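You operate a simulated robot arm through the tools that you are given. There is no shell and no other tool. Be economical: measure what you need, move in short steps, check, and stop when the job is done.

The job below is to be done with a simulated two-armed robot. You get a single attempt, and the scene is never put back.

JOB
On the drying rack top, fold the cloth in half.

It is judged by the outcome, as a careful person would: the job done as asked, and still so three seconds after it is handed in. It fails if anything else is knocked over, pushed out of place, dropped, spilled or broken. Flat cloth is picked up by pressing the open fingertips on it (5 to 10 N) and closing them slowly along it; thin cloth reads only 2 to 8 mm in the jaws.

ROBOT AND FRAMES
Two 7-joint arms with two-finger parallel grippers on one trunk, on a base that drives. Base frame: it is fixed to the floor where the robot stands at the start and does not move with it; the origin is under the middle of the robot, x ahead of it, y to its left, z up; the surface under the hand at the start is at about z = 900. Readings come in mm, degrees, newtons and seconds.
The left shoulder is at the start at [53, 144, 1223], the right one opposite. With the tool pointing down near the work surface each hand reaches from about 400 to 880 mm from the robot's upright axis, wherever it stands, measured 20 degrees to its own side. Places, roughly: drying rack top [600, -200, 900]. Payload 3.43 kg a hand.
The TCP of each hand is the grasp point between the finger pads, 34 mm short of the fingertips. In the tool frame z runs along the fingers and y along their closing line. The gripper opens to 128 mm. The fingers are 24 mm wide and 12 mm thick; the gripper's body (48 by 130 mm) begins 96 mm behind the TCP.
Orientation is that of the tool frame in the base frame, as a unit quaternion [x, y, z, w]. With the fingers straight down and closing along the base's y, the tool's x points along the base's -x, its y along +y and its z along -z.

CONTROLS
- The arms move only by the tool nudge_tool. It takes "left_moves", "right_moves" or both (then of equal length, played together; a hand with none holds still); each is a list of rows, each a list of 7 numbers: the shift along the base's x, y, z in mm, then the turn, a rotation vector about the base's x, y, z in degrees, then the finger opening in mm, from 0 to 128. In form: [[tx, ty, tz, wx, wy, wz, gripper], ...]. A call has 1 to 12 rows; each row shifts and turns the commanded pose from where the row before left it. A row lasts 0.2 s, in which the tool goes at most 50 mm and 8.6 degrees; a call with a longer step from one row to the next is refused whole, and so is a gripper value outside its range. A pose out of reach is approached as far as the arm can. The call stops where the force on the tool passes 40 N (or 10 N more than at its start, if that is more) or the arm is blocked; 0.2 s more then pass. The fingers move at their own pace (about 153 mm/s each) and stop on an object; they squeeze with about 42 N. The grip force told is the motor's: it shows also when the fingers shut on nothing. Time passes only in rows, and 0.2 s behind the last, so rows that do not move let the fingers close. The reply holds the time, the measured pose of the TCP, the force on the tool along the base axes, the opening and the grip force, in the units named above and with some noise, with the torque about the TCP (base axes, N m) and any sound that the robot's microphone picked up.
- Cameras (640 x 400 px; columns grow to the right, rows downward): "scene" is now at [121.2, -35, 1445.4]; the picture's right is [-0.16, -0.99, -0.02], its down [-0.65, 0.12, -0.75] and it looks along [0.74, -0.11, -0.66] (base axes); focal length 273 px, centre (320, 200). "left" rides on the left gripper at [76, 11, -160] in its tool frame; the picture's right is [-0.15, 0.99, 0.00], its down [-0.88, -0.13, -0.46] and it looks along [-0.45, -0.07, 0.89] (tool axes); focal length 234 px, centre (320, 200). "right" rides on the right gripper at [76, -11, -160] in its tool frame; the picture's right is [0.15, 0.99, 0.00], its down [-0.88, 0.13, -0.46] and it looks along [-0.45, 0.07, 0.89] (tool axes); focal length 234 px, centre (320, 200). There is no depth. A picture from a camera that has moved, and an enlarged one, comes with that camera's place and axes in the base frame and with its lens. The place of the scene camera against the robot may be out by one fixed shift of up to 12 mm in any direction.
- capture(camera): a new picture of that camera. The clock stands still meanwhile.
- move_column(by): slides the trunk up (or, below 0, down) by that many mm; the arms and the scene camera ride with it, the base frame stays. It gives what a move gives, with no picture.
- steer(legs): drives the robot by 1 to 6 legs, each [ahead, left, turn to the left] in mm, mm and degrees, along the robot's own axes; the way and the turn of a leg run together, so that a leg with both is an arc; at most 1500 mm and 180 degrees a leg. The arms and the cameras ride along, it lands a little off, and it stops where it bumps. It gives what a move gives.
- head_to(pan, tilt): turns the head with the scene camera to pan (to the left, within 86 degrees either way) and tilt (down, from -29 to 69), counted from straight ahead of the robot. It gives what a move gives.
- zoom(camera, box): a new picture of the part [left, top, right, bottom] of that camera's present view, enlarged. The clock stands still meanwhile.
- hand_in(): hands the job in; it is judged then, once.

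Work in short steps. Places have to be worked out from the pictures, the camera data and where the tool is seen: move nearer, look again, correct. Check each grasp and each placing, and mend what went wrong. You have 120 turns and 88 pictures in all, those below and enlarged ones among them. Open the grippers and draw the arms clear of the work before you hand the job in, unless the task says otherwise; then end with one line.

The tools are called by a JSON object that holds its "api" and its "payload". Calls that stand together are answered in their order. nudge_tool: Moves the arms, as the interface text tells. Its arguments: {"type":"object","properties":{"left_moves":{"type":"array","items":{"type":"array","items":{"type":"number"}}},"right_moves":{"type":"array","items":{"type":"array","items":{"type":"number"}}}},"required":[]} The other tools are called the same way: move_column (by) slides the trunk up or down; steer (legs) drives the base; head_to (pan, tilt) turns the head that bears the scene camera; capture (camera) takes a picture; zoom (camera, box) takes an enlarged picture of a part of a camera's view; hand_in () hands the job in.

At the start:

```text
clock: 0.0
left_ee_pos: [422.6, 29.9, 1150.0]
left_tool_rot: [0.002, 1.0, 0.01, 0.009]
left_wrist_force: [-0.4, 0.6, -0.4]
left_wrist_torque: [0.0, -0.01, 0.02]
left_gripper_width: 128.1
left_finger_force: 0.1
right_ee_pos: [551.2, -463.6, 1046.0]
right_tool_rot: [0.0, 1.0, 0.008, 0.008]
right_wrist_force: [0.1, -0.7, -0.3]
right_wrist_torque: [0.02, 0.03, -0.01]
right_gripper_width: 128.0
right_finger_force: 0.1
trunk travel left (down, up): [-700.0, 240.0]
robot x, y, heading: [5.1, 2.3, 0.1]
head pan, tilt: [-9.2, 42.0]
```

scene: 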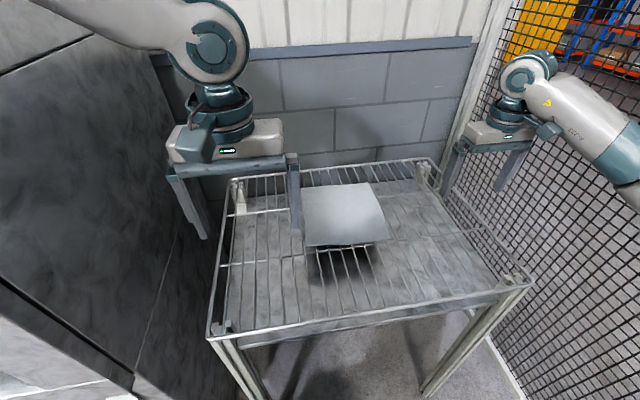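
right: 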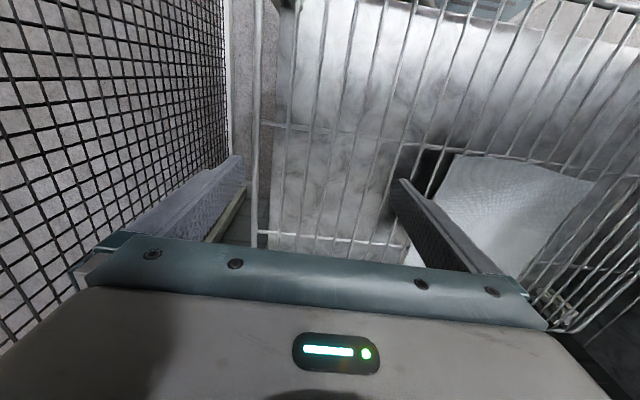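
left: 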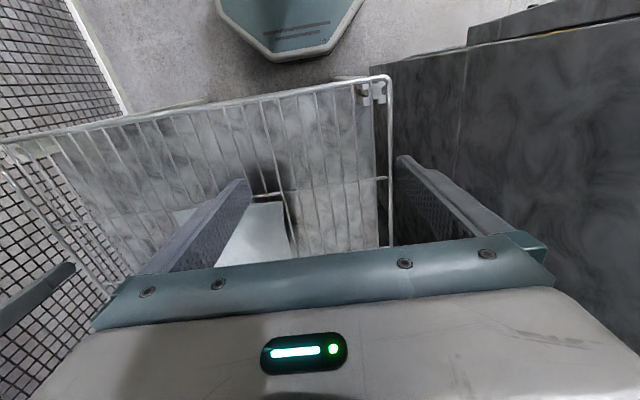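

The scene picture shows a grey cloth lying near the middle of a wire rack. I zoom in for its corners and edges.

{"api": "zoom", "payload": {"camera": "scene", "box": [200, 140, 440, 290]}}

```text
2.67 times, centred on (320, 215) of scene
camera zoom: at [121.2, -35.0, 1445.4], right [-0.16, -0.99, -0.02], down [-0.65, 0.12, -0.75], along [0.74, -0.11, -0.66], focal length 727 px, centre (320, 160)
```

zoom: 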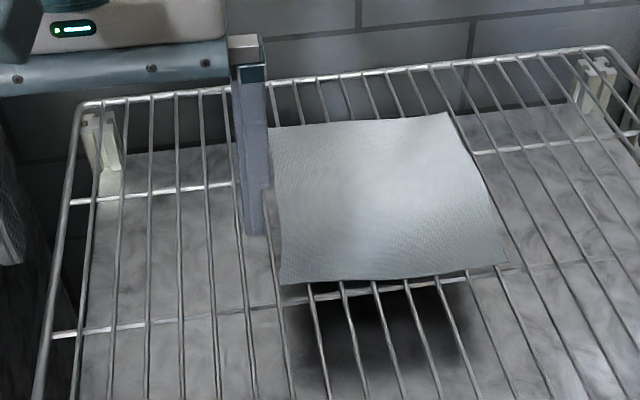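

From the ray geometry at z≈900 the cloth spans roughly x 555–800 and y −285 to −65, and the wires run along x about 30 mm apart. I'll pinch near the two front corners with both hands closing along x and fold towards the back, so I turn both hands 90° and bring them above the near edge.

{"api": "nudge_tool", "payload": {"left_moves": [[12, -10, 0, 0, 0, -8.2, 60], [12, -10, 0, 0, 0, -8.2, 60], [12, -10, 0, 0, 0, -8.2, 60], [12, -10, 0, 0, 0, -8.2, 60], [12, -10, 0, 0, 0, -8.2, 60], [12, -10, 0, 0, 0, -8.2, 60], [12, -10, -15, 0, 0, -8.2, 60], [12, -10, -15, 0, 0, -8.2, 60], [12, -10, -15, 0, 0, -8.2, 60], [12, -10, -15, 0, 0, -8.2, 60], [12, -10, -15, 0, 0, -8.2, 60]], "right_moves": [[0, 18, 0, 0, 0, 8.2, 60], [0, 18, 0, 0, 0, 8.2, 60], [0, 18, 0, 0, 0, 8.2, 60], [0, 18, 0, 0, 0, 8.2, 60], [0, 18, 0, 0, 0, 8.2, 60], [0, 18, 0, 0, 0, 8.2, 60], [0, 18, 0, 0, 0, 8.2, 60], [0, 18, 0, 0, 0, 8.2, 60], [0, 18, 0, 0, 0, 8.2, 60], [0, 18, 0, 0, 0, 8.2, 60], [0, 18, 0, 0, 0, 8.2, 60]]}}

{"api": "capture", "payload": {"camera": "scene"}}

{"api": "capture", "payload": {"camera": "left"}}

{"api": "capture", "payload": {"camera": "right"}}

```text
clock: 1.1
left_ee_pos: [298.6, 213.1, 1117.0]
left_tool_rot: [0.184, 0.981, -0.052, 0.028]
left_wrist_force: [-0.3, 3.7, -1.2]
left_wrist_torque: [-0.55, -0.01, -0.02]
left_gripper_width: 59.9
left_finger_force: 0.0
right_ee_pos: [480.2, -119.0, 1076.4]
right_tool_rot: [-0.449, 0.892, -0.054, 0.011]
right_wrist_force: [-3.0, 3.4, 0.6]
right_wrist_torque: [-0.3, -0.29, 0.04]
right_gripper_width: 60.0
right_finger_force: 0.0
trunk travel left (down, up): [-700.0, 240.0]
robot x, y, heading: [-124.9, -47.8, 16.0]
head pan, tilt: [-9.2, 42.0]
stopped in row 5 (left hand): the arm was blocked; the commanded pose is now the measured one
```

```text
83 pictures are left
camera scene: at [-7.4, 29.8, 1441.9], right [0.12, -0.99, 0.04], down [-0.65, -0.11, -0.75], along [0.75, 0.06, -0.66], focal length 273 px, centre (320, 200)
```

scene: 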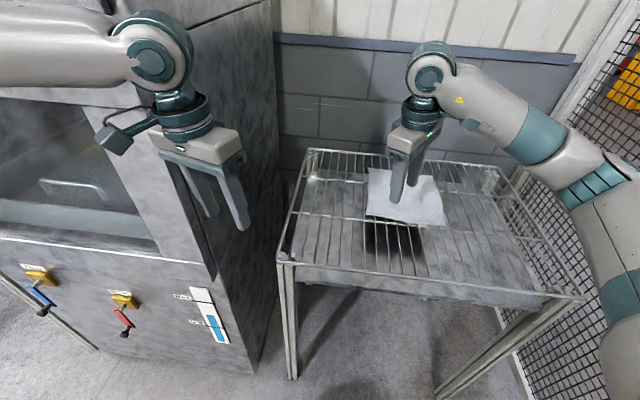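

```text
82 pictures are left
camera left: at [227.6, 268.7, 1269.0], right [0.49, 0.87, -0.08], down [0.76, -0.38, 0.53], along [0.43, -0.32, -0.84], focal length 234 px, centre (320, 200)
```

left: 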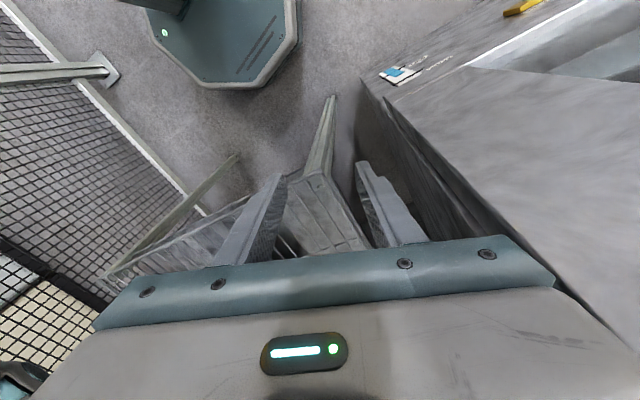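

```text
81 pictures are left
camera right: at [433.2, -171.9, 1238.8], right [-0.88, 0.47, -0.1], down [0.39, 0.82, 0.41], along [0.27, 0.32, -0.91], focal length 234 px, centre (320, 200)
```

right: 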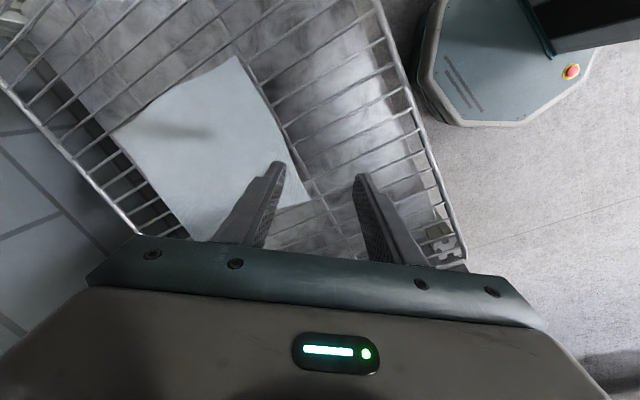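

The left arm jammed against the cabinet and shoved the whole robot back and round (now at [−125, −48], heading 16°). The rack and cloth look undisturbed, so I back straight off and undo the turn.

{"api": "steer", "payload": {"legs": [[-200, 0, 0], [0, 0, -16]]}}

{"api": "capture", "payload": {"camera": "scene"}}

```text
clock: 3.6
left_ee_pos: [173.4, -54.5, 1129.5]
left_tool_rot: [0.333, 0.943, -0.02, 0.009]
left_wrist_force: [-0.1, 0.6, -0.2]
left_wrist_torque: [0.03, 0.05, 0.01]
left_gripper_width: 60.0
left_finger_force: 0.0
right_ee_pos: [245.3, -423.9, 1057.6]
right_tool_rot: [-0.304, 0.952, -0.027, -0.002]
right_wrist_force: [0.0, 1.3, 0.4]
right_wrist_torque: [0.04, 0.0, 0.01]
right_gripper_width: 59.7
right_finger_force: 0.1
trunk travel left (down, up): [-700.0, 240.0]
robot x, y, heading: [-314.0, -98.2, -1.3]
head pan, tilt: [-9.2, 42.0]
```

```text
80 pictures are left
camera scene: at [-172.1, -115.5, 1443.7], right [-0.18, -0.98, 0.0], down [-0.66, 0.12, -0.74], along [0.73, -0.13, -0.67], focal length 273 px, centre (320, 200)
```

scene: 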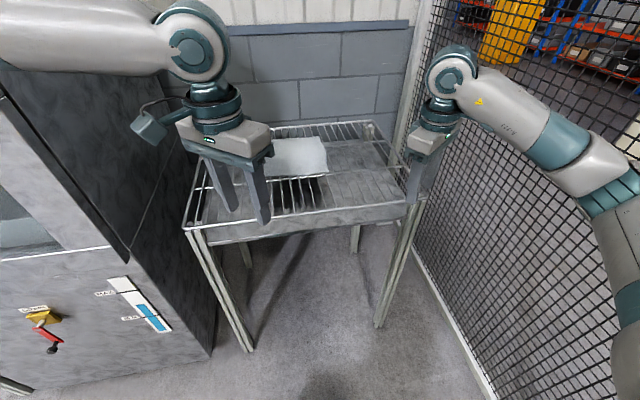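

Clear of everything now, with the fence at y≈−910 and the cabinet's right face at y≈325. I finish turning the wrists here in free space before approaching.

{"api": "nudge_tool", "payload": {"left_moves": [[12, 6, 0, 0, 0, -7.3, 60], [12, 6, 0, 0, 0, -7.3, 60], [12, 6, 0, 0, 0, -7.3, 60], [12, 6, 0, 0, 0, -7.3, 60], [12, 6, 0, 0, 0, -7.3, 60], [12, 6, 0, 0, 0, -7.3, 60], [12, 6, 0, 0, 0, -7.3, 60]], "right_moves": [[6, 20, 6, 0, 0, 7.8, 60], [6, 20, 6, 0, 0, 7.8, 60], [6, 20, 6, 0, 0, 7.8, 60], [6, 20, 6, 0, 0, 7.8, 60], [6, 20, 6, 0, 0, 7.8, 60], [6, 20, 6, 0, 0, 7.8, 60], [6, 20, 6, 0, 0, 7.8, 60]]}}

{"api": "capture", "payload": {"camera": "scene"}}

```text
clock: 5.2
left_ee_pos: [258.1, -10.9, 1130.4]
left_tool_rot: [0.708, 0.706, -0.022, 0.0]
left_wrist_force: [-0.3, 0.6, -0.2]
left_wrist_torque: [0.01, 0.01, 0.0]
left_gripper_width: 59.6
left_finger_force: 0.1
right_ee_pos: [260.2, -383.6, 1068.2]
right_tool_rot: [-0.431, 0.902, -0.028, 0.003]
right_wrist_force: [0.1, 0.2, -0.4]
right_wrist_torque: [0.0, 0.0, -0.01]
right_gripper_width: 60.4
right_finger_force: 0.0
right hand out of reach, approached as far as the arm can: row 3, 4, 5, 6, 7
trunk travel left (down, up): [-700.0, 240.0]
robot x, y, heading: [-314.4, -98.8, -1.2]
head pan, tilt: [-9.2, 42.0]
```

```text
79 pictures are left
camera scene: at [-171.5, -115.0, 1443.7], right [-0.18, -0.98, 0.0], down [-0.66, 0.12, -0.74], along [0.73, -0.13, -0.67], focal length 273 px, centre (320, 200)
```

scene: 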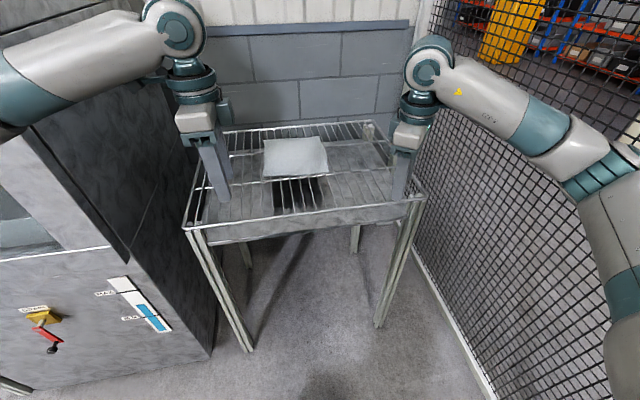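

The left hand reached its angle, but the right wrist hit its limit at about +51°. I turn the right hand the other way instead (fingers still closing along x).

{"api": "nudge_tool", "payload": {"right_moves": [[0, 0, 0, 0, 0, -8.3, 60], [0, 0, 0, 0, 0, -8.3, 60], [0, 0, 0, 0, 0, -8.3, 60], [0, 0, 0, 0, 0, -8.3, 60], [0, 0, 0, 0, 0, -8.3, 60], [0, 0, 0, 0, 0, -8.3, 60], [0, 0, 0, 0, 0, -8.3, 60], [0, 0, 0, 0, 0, -8.3, 60], [0, 0, 0, 0, 0, -8.3, 60], [0, 0, 0, 0, 0, -8.3, 60], [0, 0, 0, 0, 0, -8.3, 60], [0, 0, 0, 0, 0, -8.3, 60]]}}

{"api": "nudge_tool", "payload": {"right_moves": [[0, 10, 0, 0, 0, -8.3, 60], [0, 10, 0, 0, 0, -8.3, 60], [0, 10, 0, 0, 0, -8.3, 60], [0, 10, 0, 0, 0, -8.3, 60], [0, 10, 0, 0, 0, -8.3, 60]]}}

{"api": "capture", "payload": {"camera": "scene"}}

```text
clock: 7.8
left_ee_pos: [257.2, -11.5, 1129.9]
left_tool_rot: [0.706, 0.708, -0.022, 0.0]
left_wrist_force: [-0.2, 0.3, 0.4]
left_wrist_torque: [0.03, -0.02, 0.04]
left_gripper_width: 59.8
left_finger_force: 0.2
right_ee_pos: [258.9, -384.6, 1070.4]
right_tool_rot: [0.412, 0.911, -0.021, -0.019]
right_wrist_force: [0.7, 0.1, 0.4]
right_wrist_torque: [-0.01, 0.02, 0.01]
right_gripper_width: 60.1
right_finger_force: 0.0
trunk travel left (down, up): [-700.0, 240.0]
robot x, y, heading: [-315.6, -97.7, -1.1]
head pan, tilt: [-9.2, 42.0]
```

```text
clock: 9.1
left_ee_pos: [258.4, -11.4, 1129.9]
left_tool_rot: [0.706, 0.708, -0.022, -0.001]
left_wrist_force: [0.3, -1.3, -0.7]
left_wrist_torque: [-0.02, 0.02, -0.01]
left_gripper_width: 60.0
left_finger_force: 0.1
right_ee_pos: [256.7, -333.8, 1069.7]
right_tool_rot: [0.708, 0.706, -0.012, -0.026]
right_wrist_force: [0.3, 0.4, -0.1]
right_wrist_torque: [-0.01, -0.01, -0.01]
right_gripper_width: 59.9
right_finger_force: 0.0
trunk travel left (down, up): [-700.0, 240.0]
robot x, y, heading: [-311.0, -100.3, -1.6]
head pan, tilt: [-9.2, 42.0]
```

```text
78 pictures are left
camera scene: at [-172.1, -115.1, 1443.7], right [-0.18, -0.98, 0.0], down [-0.66, 0.12, -0.74], along [0.73, -0.13, -0.67], focal length 273 px, centre (320, 200)
```

scene: 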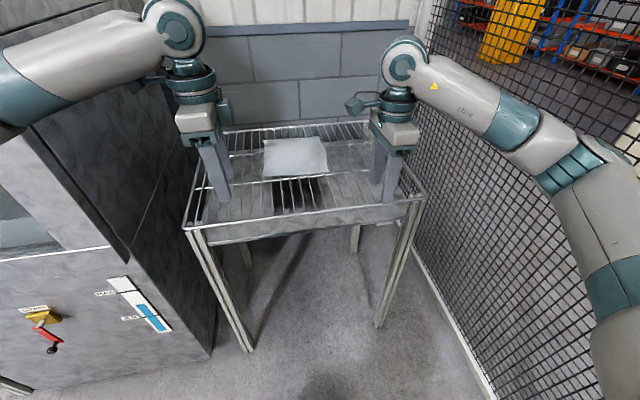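

Both hands now point down and close along x. I correct their small tilts, then move sideways and part way forwards and look left for elbow clearance.

{"api": "nudge_tool", "payload": {"left_moves": [[0, 0, 0, 1.8, -1.8, 0, 60]], "right_moves": [[0, 20, 20, -1.1, -3.1, 0, 60]]}}

{"api": "steer", "payload": {"legs": [[0, -85, 1.6], [150, 0, 0]]}}

{"api": "head_to", "payload": {"pan": 50, "tilt": 35}}

{"api": "capture", "payload": {"camera": "scene"}}

```text
clock: 9.4
left_ee_pos: [256.9, -10.8, 1129.1]
left_tool_rot: [0.706, 0.708, 0.0, 0.001]
left_wrist_force: [-0.3, -0.6, 0.6]
left_wrist_torque: [-0.03, -0.02, -0.01]
left_gripper_width: 60.1
left_finger_force: 0.1
right_ee_pos: [258.7, -313.2, 1088.9]
right_tool_rot: [0.708, 0.706, -0.001, 0.002]
right_wrist_force: [-0.4, -0.2, 1.0]
right_wrist_torque: [0.0, 0.0, -0.02]
right_gripper_width: 60.1
right_finger_force: 0.0
trunk travel left (down, up): [-700.0, 240.0]
robot x, y, heading: [-310.9, -102.3, -1.3]
head pan, tilt: [-9.2, 42.0]
```

```text
clock: 11.5
left_ee_pos: [403.6, -79.4, 1131.1]
left_tool_rot: [0.697, 0.717, 0.0, 0.0]
left_wrist_force: [0.2, -0.2, 1.0]
left_wrist_torque: [-0.02, -0.04, 0.01]
left_gripper_width: 59.8
left_finger_force: 0.0
right_ee_pos: [412.8, -381.7, 1091.2]
right_tool_rot: [0.697, 0.717, 0.0, 0.0]
right_wrist_force: [0.0, -0.1, 0.1]
right_wrist_torque: [0.0, -0.03, -0.03]
right_gripper_width: 59.7
right_finger_force: 0.1
trunk travel left (down, up): [-700.0, 240.0]
robot x, y, heading: [-165.7, -183.8, 0.4]
head pan, tilt: [-9.2, 42.0]
```

```text
clock: 12.8
left_ee_pos: [404.9, -79.6, 1130.1]
left_tool_rot: [0.697, 0.717, 0.0, -0.001]
left_wrist_force: [1.2, -0.3, -1.0]
left_wrist_torque: [0.0, 0.02, -0.02]
left_gripper_width: 59.8
left_finger_force: 0.1
right_ee_pos: [414.0, -382.6, 1090.2]
right_tool_rot: [0.697, 0.717, 0.001, 0.001]
right_wrist_force: [-0.4, -0.1, -0.4]
right_wrist_torque: [-0.02, 0.03, 0.02]
right_gripper_width: 60.0
right_finger_force: 0.1
trunk travel left (down, up): [-700.0, 240.0]
robot x, y, heading: [-165.7, -184.2, 0.4]
head pan, tilt: [50.0, 35.0]
```

```text
77 pictures are left
camera scene: at [-47.8, -115.1, 1454.2], right [0.77, -0.64, 0.0], down [-0.37, -0.44, -0.82], along [0.52, 0.63, -0.57], focal length 273 px, centre (320, 200)
```

scene: 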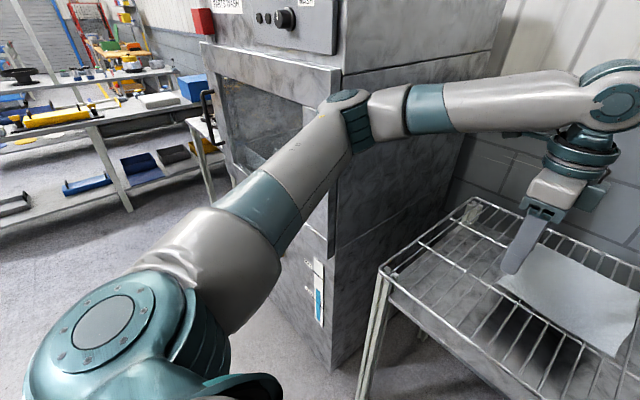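

The left elbow is at about y≈200 and the cabinet face at y≈332, so there is room to move in. I drive the last 115 mm and look at the cloth again.

{"api": "steer", "payload": {"legs": [[115, -12, 0]]}}

{"api": "head_to", "payload": {"pan": 0, "tilt": 45}}

{"api": "capture", "payload": {"camera": "scene"}}

{"api": "capture", "payload": {"camera": "left"}}

{"api": "capture", "payload": {"camera": "right"}}

```text
clock: 14.0
left_ee_pos: [518.9, -89.2, 1130.3]
left_tool_rot: [0.697, 0.717, 0.0, -0.002]
left_wrist_force: [0.2, 0.1, 0.1]
left_wrist_torque: [0.02, -0.01, -0.01]
left_gripper_width: 60.0
left_finger_force: 0.0
right_ee_pos: [527.2, -393.3, 1091.1]
right_tool_rot: [0.697, 0.717, 0.0, 0.0]
right_wrist_force: [0.2, -0.4, 0.1]
right_wrist_torque: [0.03, -0.02, 0.01]
right_gripper_width: 60.0
right_finger_force: 0.0
trunk travel left (down, up): [-700.0, 240.0]
robot x, y, heading: [-50.7, -195.8, 0.5]
head pan, tilt: [50.0, 35.0]
```

```text
clock: 15.2
left_ee_pos: [518.9, -90.2, 1129.8]
left_tool_rot: [0.697, 0.718, 0.001, -0.001]
left_wrist_force: [0.2, 0.8, 0.4]
left_wrist_torque: [0.02, -0.02, 0.03]
left_gripper_width: 59.7
left_finger_force: 0.1
right_ee_pos: [528.5, -393.2, 1090.3]
right_tool_rot: [0.697, 0.717, 0.0, 0.001]
right_wrist_force: [0.1, -0.4, -0.6]
right_wrist_torque: [0.01, 0.0, -0.06]
right_gripper_width: 59.9
right_finger_force: 0.0
trunk travel left (down, up): [-700.0, 240.0]
robot x, y, heading: [-48.6, -197.6, 0.5]
head pan, tilt: [0.0, 45.0]
```

```text
76 pictures are left
camera scene: at [91.6, -193.1, 1439.4], right [0.01, -1.0, 0.0], down [-0.71, -0.01, -0.71], along [0.71, 0.01, -0.71], focal length 273 px, centre (320, 200)
```

scene: 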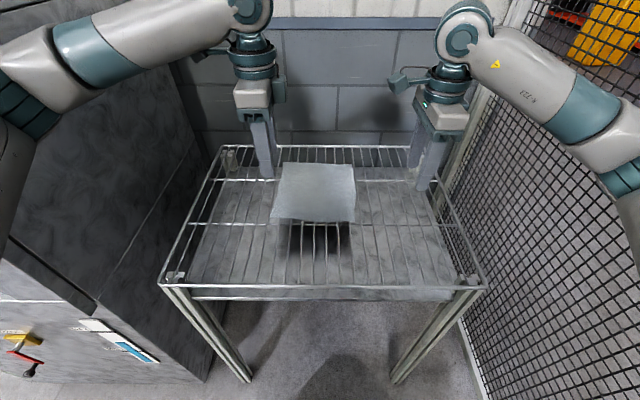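

```text
75 pictures are left
camera left: at [529.3, -14.3, 1289.6], right [0.99, -0.12, 0.0], down [-0.1, -0.88, 0.45], along [-0.05, -0.45, -0.89], focal length 234 px, centre (320, 200)
```

left: 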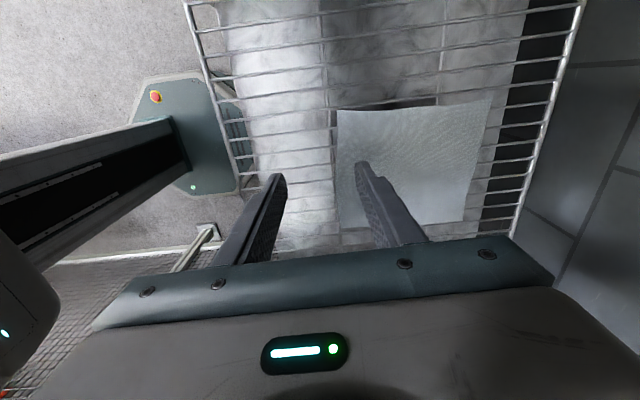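

```text
74 pictures are left
camera right: at [515.3, -318.3, 1249.5], right [0.98, 0.17, 0.0], down [0.15, -0.88, 0.46], along [0.08, -0.45, -0.89], focal length 234 px, centre (320, 200)
```

right: 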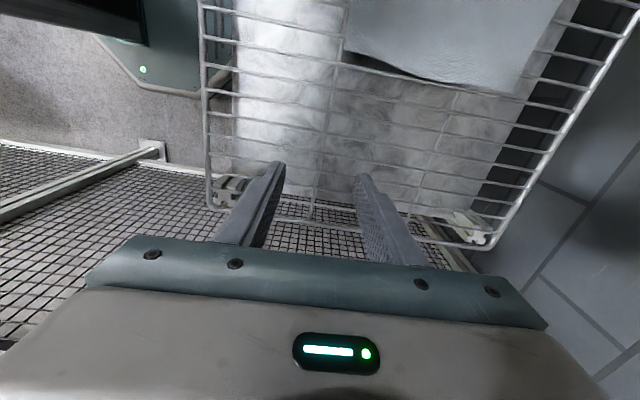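

Left wrist camera and scene agree: near-left corner ≈[551, −61], near-right ≈[551, −278], surface z≈900. I zoom to locate the wires under the near edge.

{"api": "zoom", "payload": {"camera": "scene", "box": [250, 150, 380, 231]}}

{"api": "zoom", "payload": {"camera": "left", "box": [230, 60, 520, 240]}}

```text
4.92 times, centred on (315, 190) of scene
camera zoom: at [91.6, -193.1, 1439.4], right [0.01, -1.0, 0.0], down [-0.71, -0.01, -0.71], along [0.71, 0.01, -0.71], focal length 1342 px, centre (345, 247)
```

zoom: 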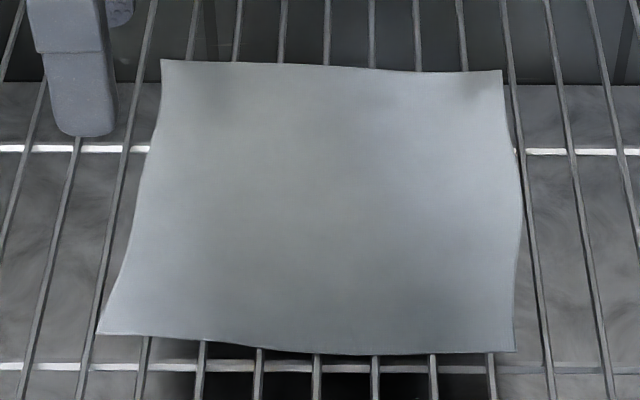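

```text
2.21 times, centred on (375, 150) of left
camera zoom: at [529.3, -14.3, 1289.6], right [0.99, -0.12, 0.0], down [-0.1, -0.88, 0.45], along [-0.05, -0.45, -0.89], focal length 517 px, centre (199, 310)
```

zoom: 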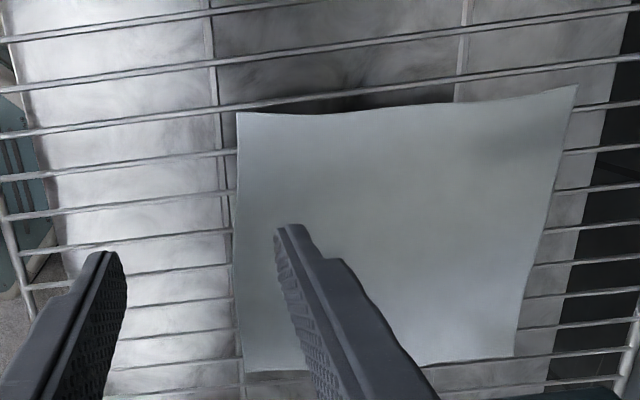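

Wires near the left lie at y≈−83 and −112, with the near edge at x≈555–560. I bring both hands lower over the near edge, closing gap 40 mm, and look from the wrists.

{"api": "nudge_tool", "payload": {"left_moves": [[14, 1, -32, 0, 0, -1, 40], [14, 1, -32, 0, 0, -1, 40], [14, 1, -32, 0, 0, 0, 40], [14, 2, -32, 0, 0, 0, 40], [13, 2, -32, 0, 0, 0, 40]], "right_moves": [[10, 26, -24, 0, 0, -1, 40], [10, 26, -24, 0, 0, -1, 40], [10, 26, -24, 0, 0, 0, 40], [10, 26, -24, 0, 0, 0, 40], [10, 26, -24, 0, 0, 0, 40]]}}

{"api": "capture", "payload": {"camera": "scene"}}

{"api": "capture", "payload": {"camera": "left"}}

{"api": "capture", "payload": {"camera": "right"}}

```text
clock: 16.4
left_ee_pos: [588.8, -83.1, 968.1]
left_tool_rot: [0.71, 0.705, 0.0, 0.0]
left_wrist_force: [0.3, 0.1, -0.3]
left_wrist_torque: [-0.03, -0.03, 0.02]
left_gripper_width: 39.8
left_finger_force: 0.0
right_ee_pos: [579.5, -262.9, 969.1]
right_tool_rot: [0.709, 0.705, 0.0, 0.0]
right_wrist_force: [-0.9, 0.8, -0.8]
right_wrist_torque: [0.0, 0.03, 0.04]
right_gripper_width: 40.0
right_finger_force: 0.0
trunk travel left (down, up): [-700.0, 240.0]
robot x, y, heading: [-44.1, -196.2, 0.5]
head pan, tilt: [0.0, 45.0]
```

```text
71 pictures are left
camera scene: at [92.7, -192.0, 1439.4], right [0.01, -1.0, 0.0], down [-0.71, -0.01, -0.71], along [0.71, 0.01, -0.71], focal length 273 px, centre (320, 200)
```

scene: 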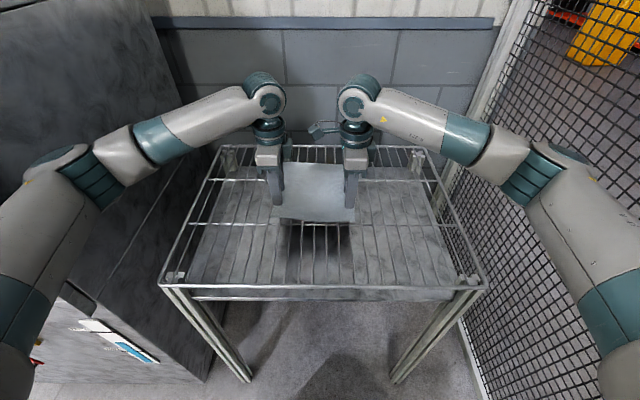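

```text
70 pictures are left
camera left: at [602.1, -6.9, 1128.7], right [0.99, -0.15, 0.0], down [-0.14, -0.88, 0.46], along [-0.07, -0.45, -0.89], focal length 234 px, centre (320, 200)
```

left: 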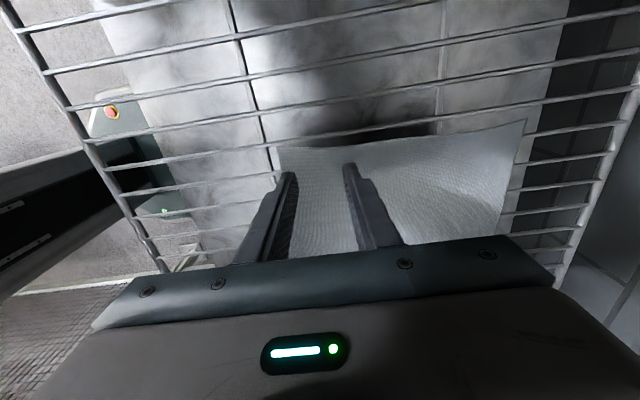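

```text
69 pictures are left
camera right: at [568.9, -187.1, 1129.1], right [0.99, 0.14, 0.0], down [0.12, -0.88, 0.46], along [0.06, -0.45, -0.89], focal length 234 px, centre (320, 200)
```

right: 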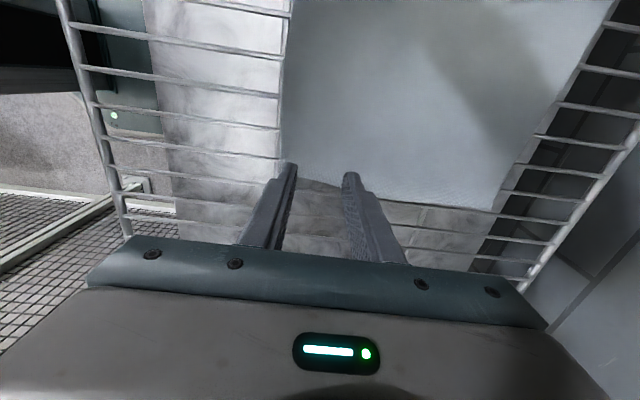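

Both fingertips will land about 22 mm inside the side edges and near wires; near edge is x≈554 (left) and ≈540 (right). I trim positions and descend to just above the cloth.

{"api": "nudge_tool", "payload": {"left_moves": [[-2, -1, -10, 0, 0, 0, 40], [0, 0, -10, 0, 0, 0, 40], [0, 0, -8, 0, 0, 0, 40], [0, 0, 0, 0, 0, 0, 40]], "right_moves": [[-4, 2, -10, 0, 0, 0, 40], [0, 0, -10, 0, 0, 0, 40], [0, 0, -9, 0, 0, 0, 40], [0, 0, 0, 0, 0, 0, 40]]}}

{"api": "zoom", "payload": {"camera": "scene", "box": [250, 150, 380, 231]}}

```text
clock: 17.4
left_ee_pos: [585.5, -83.5, 942.7]
left_tool_rot: [0.709, 0.705, 0.0, -0.001]
left_wrist_force: [-0.7, 0.1, -0.4]
left_wrist_torque: [0.02, -0.03, -0.01]
left_gripper_width: 39.9
left_finger_force: 0.0
right_ee_pos: [575.1, -261.2, 940.9]
right_tool_rot: [0.709, 0.705, 0.0, 0.001]
right_wrist_force: [0.4, -0.7, 1.0]
right_wrist_torque: [-0.01, 0.01, -0.02]
right_gripper_width: 40.0
right_finger_force: 0.0
trunk travel left (down, up): [-700.0, 240.0]
robot x, y, heading: [-50.5, -193.9, 0.7]
head pan, tilt: [0.0, 45.0]
```

```text
4.92 times, centred on (315, 190) of scene
camera zoom: at [91.4, -193.0, 1439.4], right [0.01, -1.0, 0.0], down [-0.71, -0.01, -0.71], along [0.71, 0.01, -0.71], focal length 1342 px, centre (345, 247)
```

zoom: 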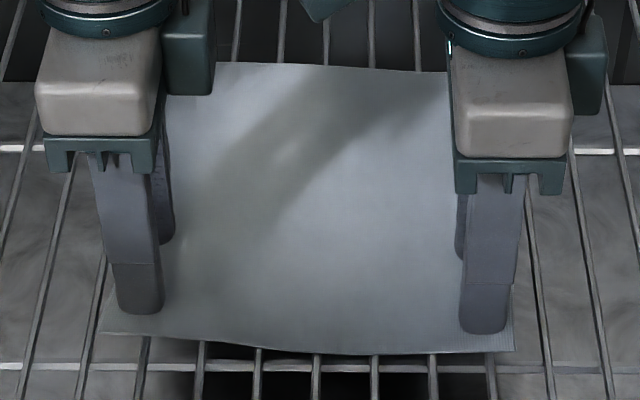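

Against the scene view the outer fingertips are still about 10 mm inside the edge, and the left is about 5 mm off its wire. I trim that and lower gently until contact.

{"api": "nudge_tool", "payload": {"left_moves": [[-8, -4, 0, 0, 0, 0, 40], [0, 0, -3, 0, 0, 0, 40], [0, 0, -2, 0, 0, 0, 40], [0, 0, 0, 0, 0, 0, 40]], "right_moves": [[-6, -1, 0, 0, 0, 0, 40], [0, 0, -2, 0, 0, 0, 40], [0, 0, -2, 0, 0, 0, 40], [0, 0, 0, 0, 0, 0, 40]]}}

{"api": "zoom", "payload": {"camera": "scene", "box": [250, 150, 380, 231]}}

```text
clock: 18.4
left_ee_pos: [578.5, -88.8, 937.7]
left_tool_rot: [0.709, 0.705, 0.001, -0.001]
left_wrist_force: [0.1, -0.1, 0.2]
left_wrist_torque: [-0.04, 0.01, 0.02]
left_gripper_width: 39.6
left_finger_force: 0.0
right_ee_pos: [569.0, -262.0, 937.2]
right_tool_rot: [0.71, 0.705, 0.0, 0.001]
right_wrist_force: [-0.5, -0.1, -0.2]
right_wrist_torque: [-0.02, 0.04, 0.01]
right_gripper_width: 39.8
right_finger_force: 0.0
trunk travel left (down, up): [-700.0, 240.0]
robot x, y, heading: [-47.3, -196.8, 0.5]
head pan, tilt: [0.0, 45.0]
```

```text
4.92 times, centred on (315, 190) of scene
camera zoom: at [91.2, -193.2, 1439.5], right [0.01, -1.0, 0.0], down [-0.71, -0.01, -0.71], along [0.71, 0.01, -0.71], focal length 1342 px, centre (345, 247)
```

zoom: 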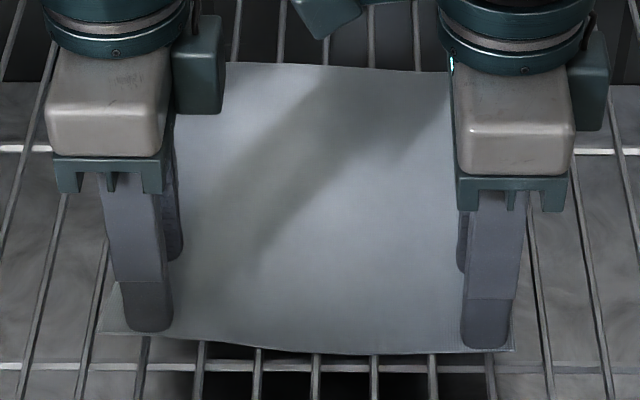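

Still no contact force; the tips are now right at the near edge in view. I shift the right back 3 mm and go down in 2 mm steps.

{"api": "nudge_tool", "payload": {"left_moves": [[1, 0, -2, 0, 0, 0, 40], [0, 0, -2, 0, 0, 0, 40], [0, 0, 0, 0, 0, 0, 40]], "right_moves": [[4, 0, -2, 0, 0, 0, 40], [0, 0, -2, 0, 0, 0, 40], [0, 0, 0, 0, 0, 0, 40]]}}

```text
clock: 19.2
left_ee_pos: [576.4, -88.2, 936.3]
left_tool_rot: [0.709, 0.705, 0.002, 0.0]
left_wrist_force: [2.1, 0.2, 9.0]
left_wrist_torque: [-0.02, 0.16, -0.01]
left_gripper_width: 39.7
left_finger_force: 0.0
right_ee_pos: [572.1, -261.8, 935.8]
right_tool_rot: [0.71, 0.704, 0.002, 0.001]
right_wrist_force: [2.0, -2.4, 13.4]
right_wrist_torque: [-0.03, 0.31, 0.01]
right_gripper_width: 39.0
right_finger_force: 0.1
trunk travel left (down, up): [-700.0, 240.0]
robot x, y, heading: [-48.7, -194.8, 0.5]
head pan, tilt: [0.0, 45.0]
```

Contact at fingertip z≈902, with 9 N left and 13 N right. I ease the right up 1 mm and check that both outer tips are on cloth.

{"api": "nudge_tool", "payload": {"left_moves": [[0, 0, 0, 0, 0, 0, 40]], "right_moves": [[0, 0, 1, 0, 0, 0, 40]]}}

{"api": "zoom", "payload": {"camera": "scene", "box": [260, 170, 370, 240]}}

```text
clock: 19.6
left_ee_pos: [576.8, -88.5, 935.2]
left_tool_rot: [0.709, 0.705, 0.002, 0.001]
left_wrist_force: [1.4, 0.4, 13.9]
left_wrist_torque: [0.02, 0.25, 0.0]
left_gripper_width: 39.3
left_finger_force: 0.0
right_ee_pos: [572.1, -261.9, 934.6]
right_tool_rot: [0.71, 0.704, 0.001, 0.001]
right_wrist_force: [2.2, -0.3, 10.4]
right_wrist_torque: [0.02, 0.19, -0.02]
right_gripper_width: 38.8
right_finger_force: 0.0
trunk travel left (down, up): [-700.0, 240.0]
robot x, y, heading: [-49.7, -192.1, 0.4]
head pan, tilt: [0.0, 45.0]
```

```text
5.71 times, centred on (315, 205) of scene
camera zoom: at [88.9, -193.3, 1439.8], right [0.01, -1.0, 0.0], down [-0.71, -0.01, -0.71], along [0.71, 0.01, -0.71], focal length 1558 px, centre (349, 171)
```

zoom: 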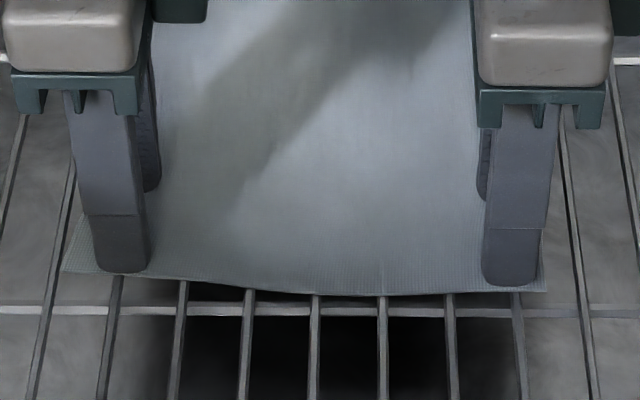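

Both outer tips sit just inside the near edge. I ease the left up and close both slowly along the cloth.

{"api": "nudge_tool", "payload": {"left_moves": [[0, 0, 1, 0, 0, 0, 37], [0, 0, 0, 0, 0, 0, 34], [0, 0, 0, 0, 0, 0, 31], [0, 0, 0, 0, 0, 0, 28], [0, 0, 0, 0, 0, 0, 25], [0, 0, 0, 0, 0, 0, 22], [0, 0, 0, 0, 0, 0, 19], [0, 0, 0, 0, 0, 0, 16]], "right_moves": [[0, 0, 0, 0, 0, 0, 37], [0, 0, 0, 0, 0, 0, 34], [0, 0, 0, 0, 0, 0, 31], [0, 0, 0, 0, 0, 0, 28], [0, 0, 0, 0, 0, 0, 25], [0, 0, 0, 0, 0, 0, 22], [0, 0, 0, 0, 0, 0, 19], [0, 0, 0, 0, 0, 0, 16]]}}

{"api": "zoom", "payload": {"camera": "scene", "box": [260, 170, 370, 240]}}

```text
clock: 21.4
left_ee_pos: [577.4, -88.6, 934.8]
left_tool_rot: [0.709, 0.706, 0.001, 0.0]
left_wrist_force: [0.8, 0.1, 6.7]
left_wrist_torque: [0.02, 0.05, 0.02]
left_gripper_width: 15.6
left_finger_force: 0.1
right_ee_pos: [572.2, -261.8, 935.9]
right_tool_rot: [0.71, 0.704, 0.001, 0.001]
right_wrist_force: [0.3, 0.7, 11.6]
right_wrist_torque: [0.0, 0.13, -0.01]
right_gripper_width: 15.5
right_finger_force: 0.0
trunk travel left (down, up): [-700.0, 240.0]
robot x, y, heading: [-48.4, -195.2, 0.6]
head pan, tilt: [0.0, 45.0]
```

```text
5.71 times, centred on (315, 205) of scene
camera zoom: at [89.2, -193.2, 1439.7], right [0.01, -1.0, 0.0], down [-0.71, -0.01, -0.71], along [0.71, 0.01, -0.71], focal length 1558 px, centre (349, 171)
```

zoom: 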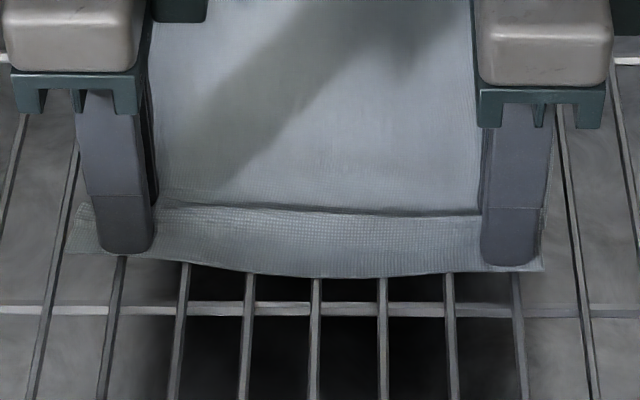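

The cloth has bunched up into a ridge between the fingers of both hands. I continue closing fully.

{"api": "nudge_tool", "payload": {"left_moves": [[0, 0, 0, 0, 0, 0, 13], [0, 0, 0, 0, 0, 0, 10], [0, 0, 0, 0, 0, 0, 7], [0, 0, 0, 0, 0, 0, 4], [0, 0, 0, 0, 0, 0, 1], [0, 0, 0, 0, 0, 0, 0], [0, 0, 0, 0, 0, 0, 0]], "right_moves": [[0, 0, 0, 0, 0, 0, 13], [0, 0, 0, 0, 0, 0, 10], [0, 0, 0, 0, 0, 0, 7], [0, 0, 0, 0, 0, 0, 4], [0, 0, 0, 0, 0, 0, 1], [0, 0, 0, 0, 0, 0, 0], [0, 0, 0, 0, 0, 0, 0]]}}

{"api": "zoom", "payload": {"camera": "scene", "box": [260, 170, 370, 240]}}

```text
clock: 23.0
left_ee_pos: [578.0, -88.3, 935.3]
left_tool_rot: [0.709, 0.705, 0.002, 0.0]
left_wrist_force: [-0.5, -1.0, 5.2]
left_wrist_torque: [0.04, 0.03, -0.03]
left_gripper_width: 5.2
left_finger_force: 39.7
right_ee_pos: [570.6, -261.7, 935.3]
right_tool_rot: [0.709, 0.706, 0.002, 0.0]
right_wrist_force: [-1.4, -0.1, 13.0]
right_wrist_torque: [0.0, 0.1, 0.01]
right_gripper_width: 2.1
right_finger_force: 36.7
trunk travel left (down, up): [-700.0, 240.0]
robot x, y, heading: [-43.5, -191.5, 0.5]
head pan, tilt: [0.0, 45.0]
```

```text
5.71 times, centred on (315, 205) of scene
camera zoom: at [89.1, -193.1, 1439.7], right [0.01, -1.0, 0.0], down [-0.71, -0.01, -0.71], along [0.71, 0.01, -0.71], focal length 1558 px, centre (349, 171)
```

zoom: 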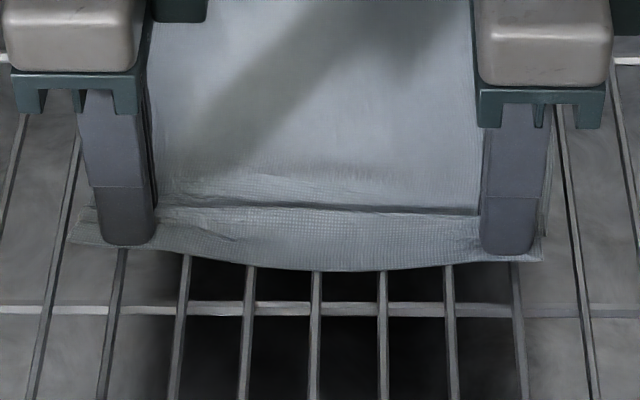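

The jaws read 5.2 and 2.1 mm with grip force on both. I lift 30 mm and check that both corners come up.

{"api": "nudge_tool", "payload": {"left_moves": [[0, 0, 6, 0, 0, 0, 0], [0, 0, 8, 0, 0, 0, 0], [2, 0, 8, 0, 0, 0, 0], [2, 0, 8, 0, 0, 0, 0]], "right_moves": [[0, 0, 6, 0, 0, 0, 0], [0, 0, 8, 0, 0, 0, 0], [2, 0, 8, 0, 0, 0, 0], [2, 0, 8, 0, 0, 0, 0]]}}

{"api": "zoom", "payload": {"camera": "scene", "box": [240, 140, 400, 240]}}

```text
clock: 24.0
left_ee_pos: [583.3, -88.6, 963.4]
left_tool_rot: [0.709, 0.705, 0.001, -0.001]
left_wrist_force: [0.7, -0.4, -0.3]
left_wrist_torque: [0.02, 0.0, 0.01]
left_gripper_width: 5.1
left_finger_force: 39.2
right_ee_pos: [576.4, -263.8, 964.2]
right_tool_rot: [0.71, 0.704, 0.0, 0.001]
right_wrist_force: [0.3, 0.1, 0.8]
right_wrist_torque: [0.01, -0.03, 0.0]
right_gripper_width: 2.0
right_finger_force: 36.9
trunk travel left (down, up): [-700.0, 240.0]
robot x, y, heading: [-49.6, -191.5, 0.5]
head pan, tilt: [0.0, 45.0]
```

```text
4.00 times, centred on (320, 190) of scene
camera zoom: at [91.0, -193.2, 1439.5], right [0.01, -1.0, 0.0], down [-0.71, -0.01, -0.71], along [0.71, 0.01, -0.71], focal length 1091 px, centre (320, 240)
```

zoom: 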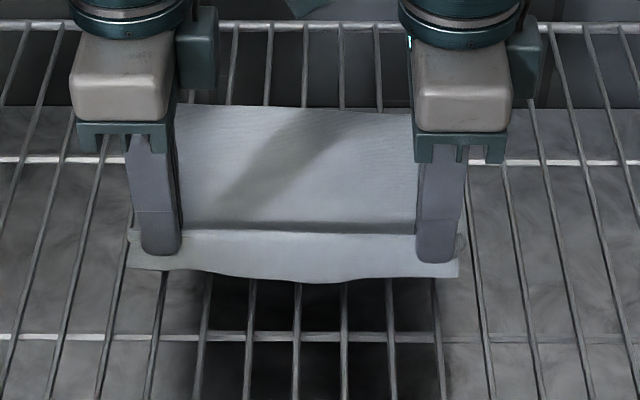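

Both corners are held, with a tail on the near (−x) side of the fingers. For that tail to end outward, the fold should finish moving towards −x, so I'll hang the whole cloth from this edge, lay its other half down towards +x, then fold back. First I peel it up off the rack.

{"api": "nudge_tool", "payload": {"left_moves": [[16, 0, 18, 0, 0, 0, 0], [16, 0, 18, 0, 0, 0, 0], [16, 0, 18, 0, 0, 0, 0], [16, 0, 18, 0, 0, 0, 0], [16, 0, 18, 0, 0, 0, 0], [16, 0, 18, 0, 0, 0, 0], [16, 0, 18, 0, 0, 0, 0], [16, 0, 18, 0, 0, 0, 0], [16, 0, 18, 0, 0, 0, 0], [16, 0, 18, 0, 0, 0, 0]], "right_moves": [[16, 0, 18, 0, 0, 0, 0], [16, 0, 18, 0, 0, 0, 0], [16, 0, 18, 0, 0, 0, 0], [16, 0, 18, 0, 0, 0, 0], [16, 0, 18, 0, 0, 0, 0], [16, 0, 18, 0, 0, 0, 0], [16, 0, 18, 0, 0, 0, 0], [16, 0, 18, 0, 0, 0, 0], [16, 0, 18, 0, 0, 0, 0], [16, 0, 18, 0, 0, 0, 0]]}}

{"api": "capture", "payload": {"camera": "scene"}}

{"api": "capture", "payload": {"camera": "left"}}

```text
clock: 26.2
left_ee_pos: [741.5, -87.0, 1145.5]
left_tool_rot: [0.711, 0.704, 0.0, 0.0]
left_wrist_force: [-0.8, -0.3, -0.7]
left_wrist_torque: [0.03, -0.03, -0.01]
left_gripper_width: 4.9
left_finger_force: 39.3
right_ee_pos: [735.6, -261.9, 1143.0]
right_tool_rot: [0.709, 0.705, 0.001, 0.001]
right_wrist_force: [-0.8, -0.5, 0.6]
right_wrist_torque: [0.01, 0.0, 0.0]
right_gripper_width: 2.3
right_finger_force: 36.4
trunk travel left (down, up): [-700.0, 240.0]
robot x, y, heading: [-48.3, -196.7, 0.2]
head pan, tilt: [0.0, 45.0]
```

```text
62 pictures are left
camera scene: at [90.5, -193.1, 1439.4], right [0.01, -1.0, 0.0], down [-0.71, -0.01, -0.71], along [0.71, 0.01, -0.71], focal length 273 px, centre (320, 200)
```

scene: 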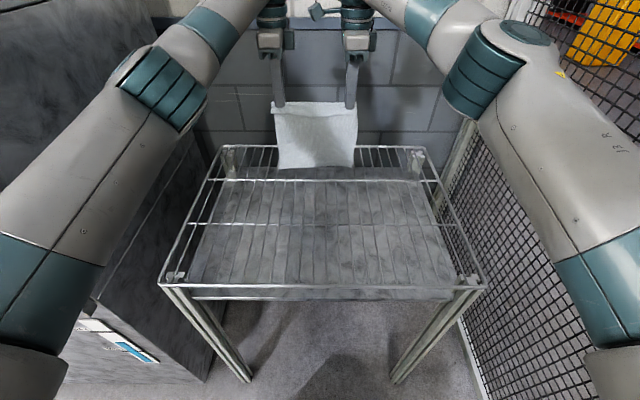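

```text
61 pictures are left
camera left: at [754.4, -12.5, 1304.8], right [0.99, -0.15, 0.0], down [-0.14, -0.88, 0.46], along [-0.07, -0.45, -0.89], focal length 234 px, centre (320, 200)
```

left: 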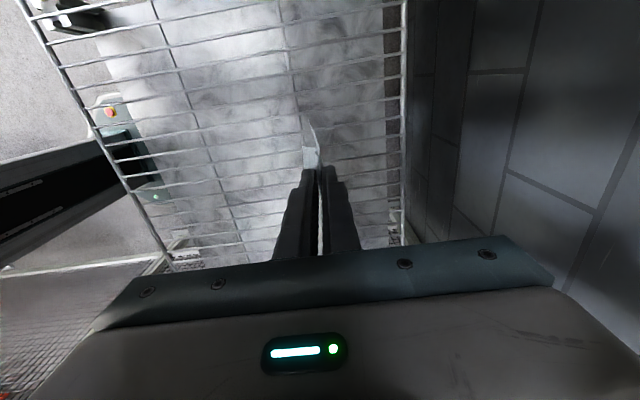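

The cloth hangs whole from both hands. I raise a little and carry it towards the robot, slowly.

{"api": "nudge_tool", "payload": {"left_moves": [[0, 0, 12, 0, 0, 0, 0], [0, 0, 12, 0, 0, 0, 0], [-18, 0, 0, 0, 0, 0, 0], [-18, 0, 0, 0, 0, 0, 0], [-18, 0, 0, 0, 0, 0, 0], [-18, 0, 0, 0, 0, 0, 0], [-18, 0, 0, 0, 0, 0, 0], [-18, 0, 0, 0, 0, 0, 0], [-18, 0, 0, 0, 0, 0, 0], [-18, 0, 0, 0, 0, 0, 0], [-12, 0, 0, 0, 0, 0, 0], [-6, 0, 0, 0, 0, 0, 0]], "right_moves": [[0, 0, 12, 0, 0, 0, 0], [0, 0, 12, 0, 0, 0, 0], [-18, 0, 0, 0, 0, 0, 0], [-18, 0, 0, 0, 0, 0, 0], [-18, 0, 0, 0, 0, 0, 0], [-18, 0, 0, 0, 0, 0, 0], [-18, 0, 0, 0, 0, 0, 0], [-18, 0, 0, 0, 0, 0, 0], [-18, 0, 0, 0, 0, 0, 0], [-18, 0, 0, 0, 0, 0, 0], [-12, 0, 0, 0, 0, 0, 0], [-6, 0, 0, 0, 0, 0, 0]]}}

{"api": "capture", "payload": {"camera": "scene"}}

{"api": "capture", "payload": {"camera": "left"}}

```text
clock: 28.8
left_ee_pos: [581.7, -89.2, 1167.8]
left_tool_rot: [0.709, 0.705, 0.001, -0.001]
left_wrist_force: [-0.2, 0.9, 0.8]
left_wrist_torque: [0.02, -0.02, -0.02]
left_gripper_width: 2.0
left_finger_force: 36.6
right_ee_pos: [574.3, -261.9, 1169.4]
right_tool_rot: [0.709, 0.705, 0.001, 0.001]
right_wrist_force: [0.6, 0.2, 0.3]
right_wrist_torque: [0.0, 0.01, 0.07]
right_gripper_width: 2.2
right_finger_force: 36.8
trunk travel left (down, up): [-700.0, 240.0]
robot x, y, heading: [-47.4, -196.2, 0.7]
head pan, tilt: [0.0, 45.0]
```

```text
60 pictures are left
camera scene: at [91.1, -193.1, 1439.5], right [0.01, -1.0, 0.0], down [-0.71, -0.01, -0.71], along [0.71, 0.01, -0.71], focal length 273 px, centre (320, 200)
```

scene: 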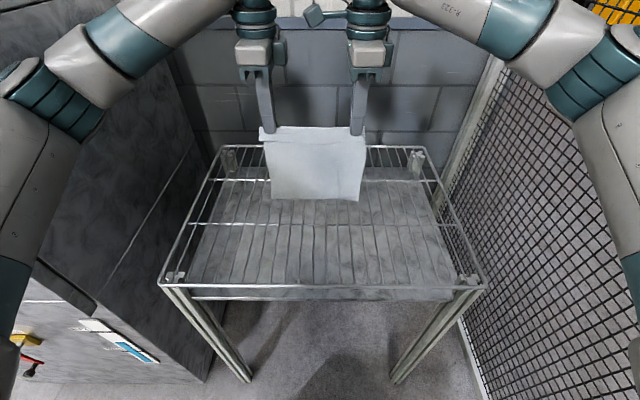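

```text
59 pictures are left
camera left: at [593.4, -12.6, 1327.5], right [0.99, -0.15, 0.0], down [-0.14, -0.88, 0.45], along [-0.07, -0.45, -0.89], focal length 234 px, centre (320, 200)
```

left: 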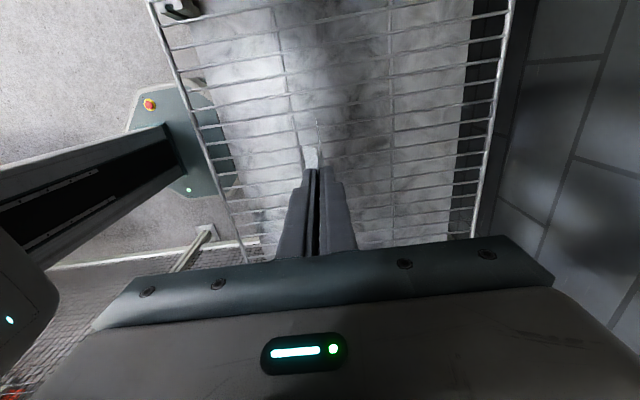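

The left jaw reading dropped from 5 to 2 mm, so I zoom on the grips before going on.

{"api": "zoom", "payload": {"camera": "scene", "box": [240, 110, 390, 204]}}

{"api": "zoom", "payload": {"camera": "left", "box": [260, 100, 380, 175]}}

```text
4.26 times, centred on (315, 157) of scene
camera zoom: at [91.1, -193.1, 1439.5], right [0.01, -1.0, 0.0], down [-0.71, -0.01, -0.71], along [0.71, 0.01, -0.71], focal length 1160 px, centre (341, 383)
```

zoom: 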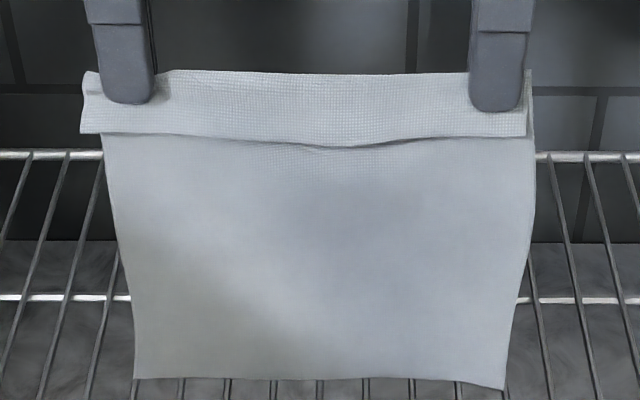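

```text
5.33 times, centred on (320, 138) of left
camera zoom: at [593.4, -12.6, 1327.5], right [0.99, -0.15, 0.0], down [-0.14, -0.88, 0.45], along [-0.07, -0.45, -0.89], focal length 1249 px, centre (320, 533)
```

zoom: 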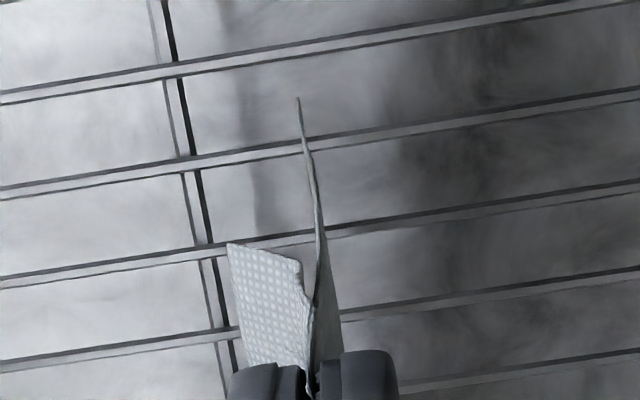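

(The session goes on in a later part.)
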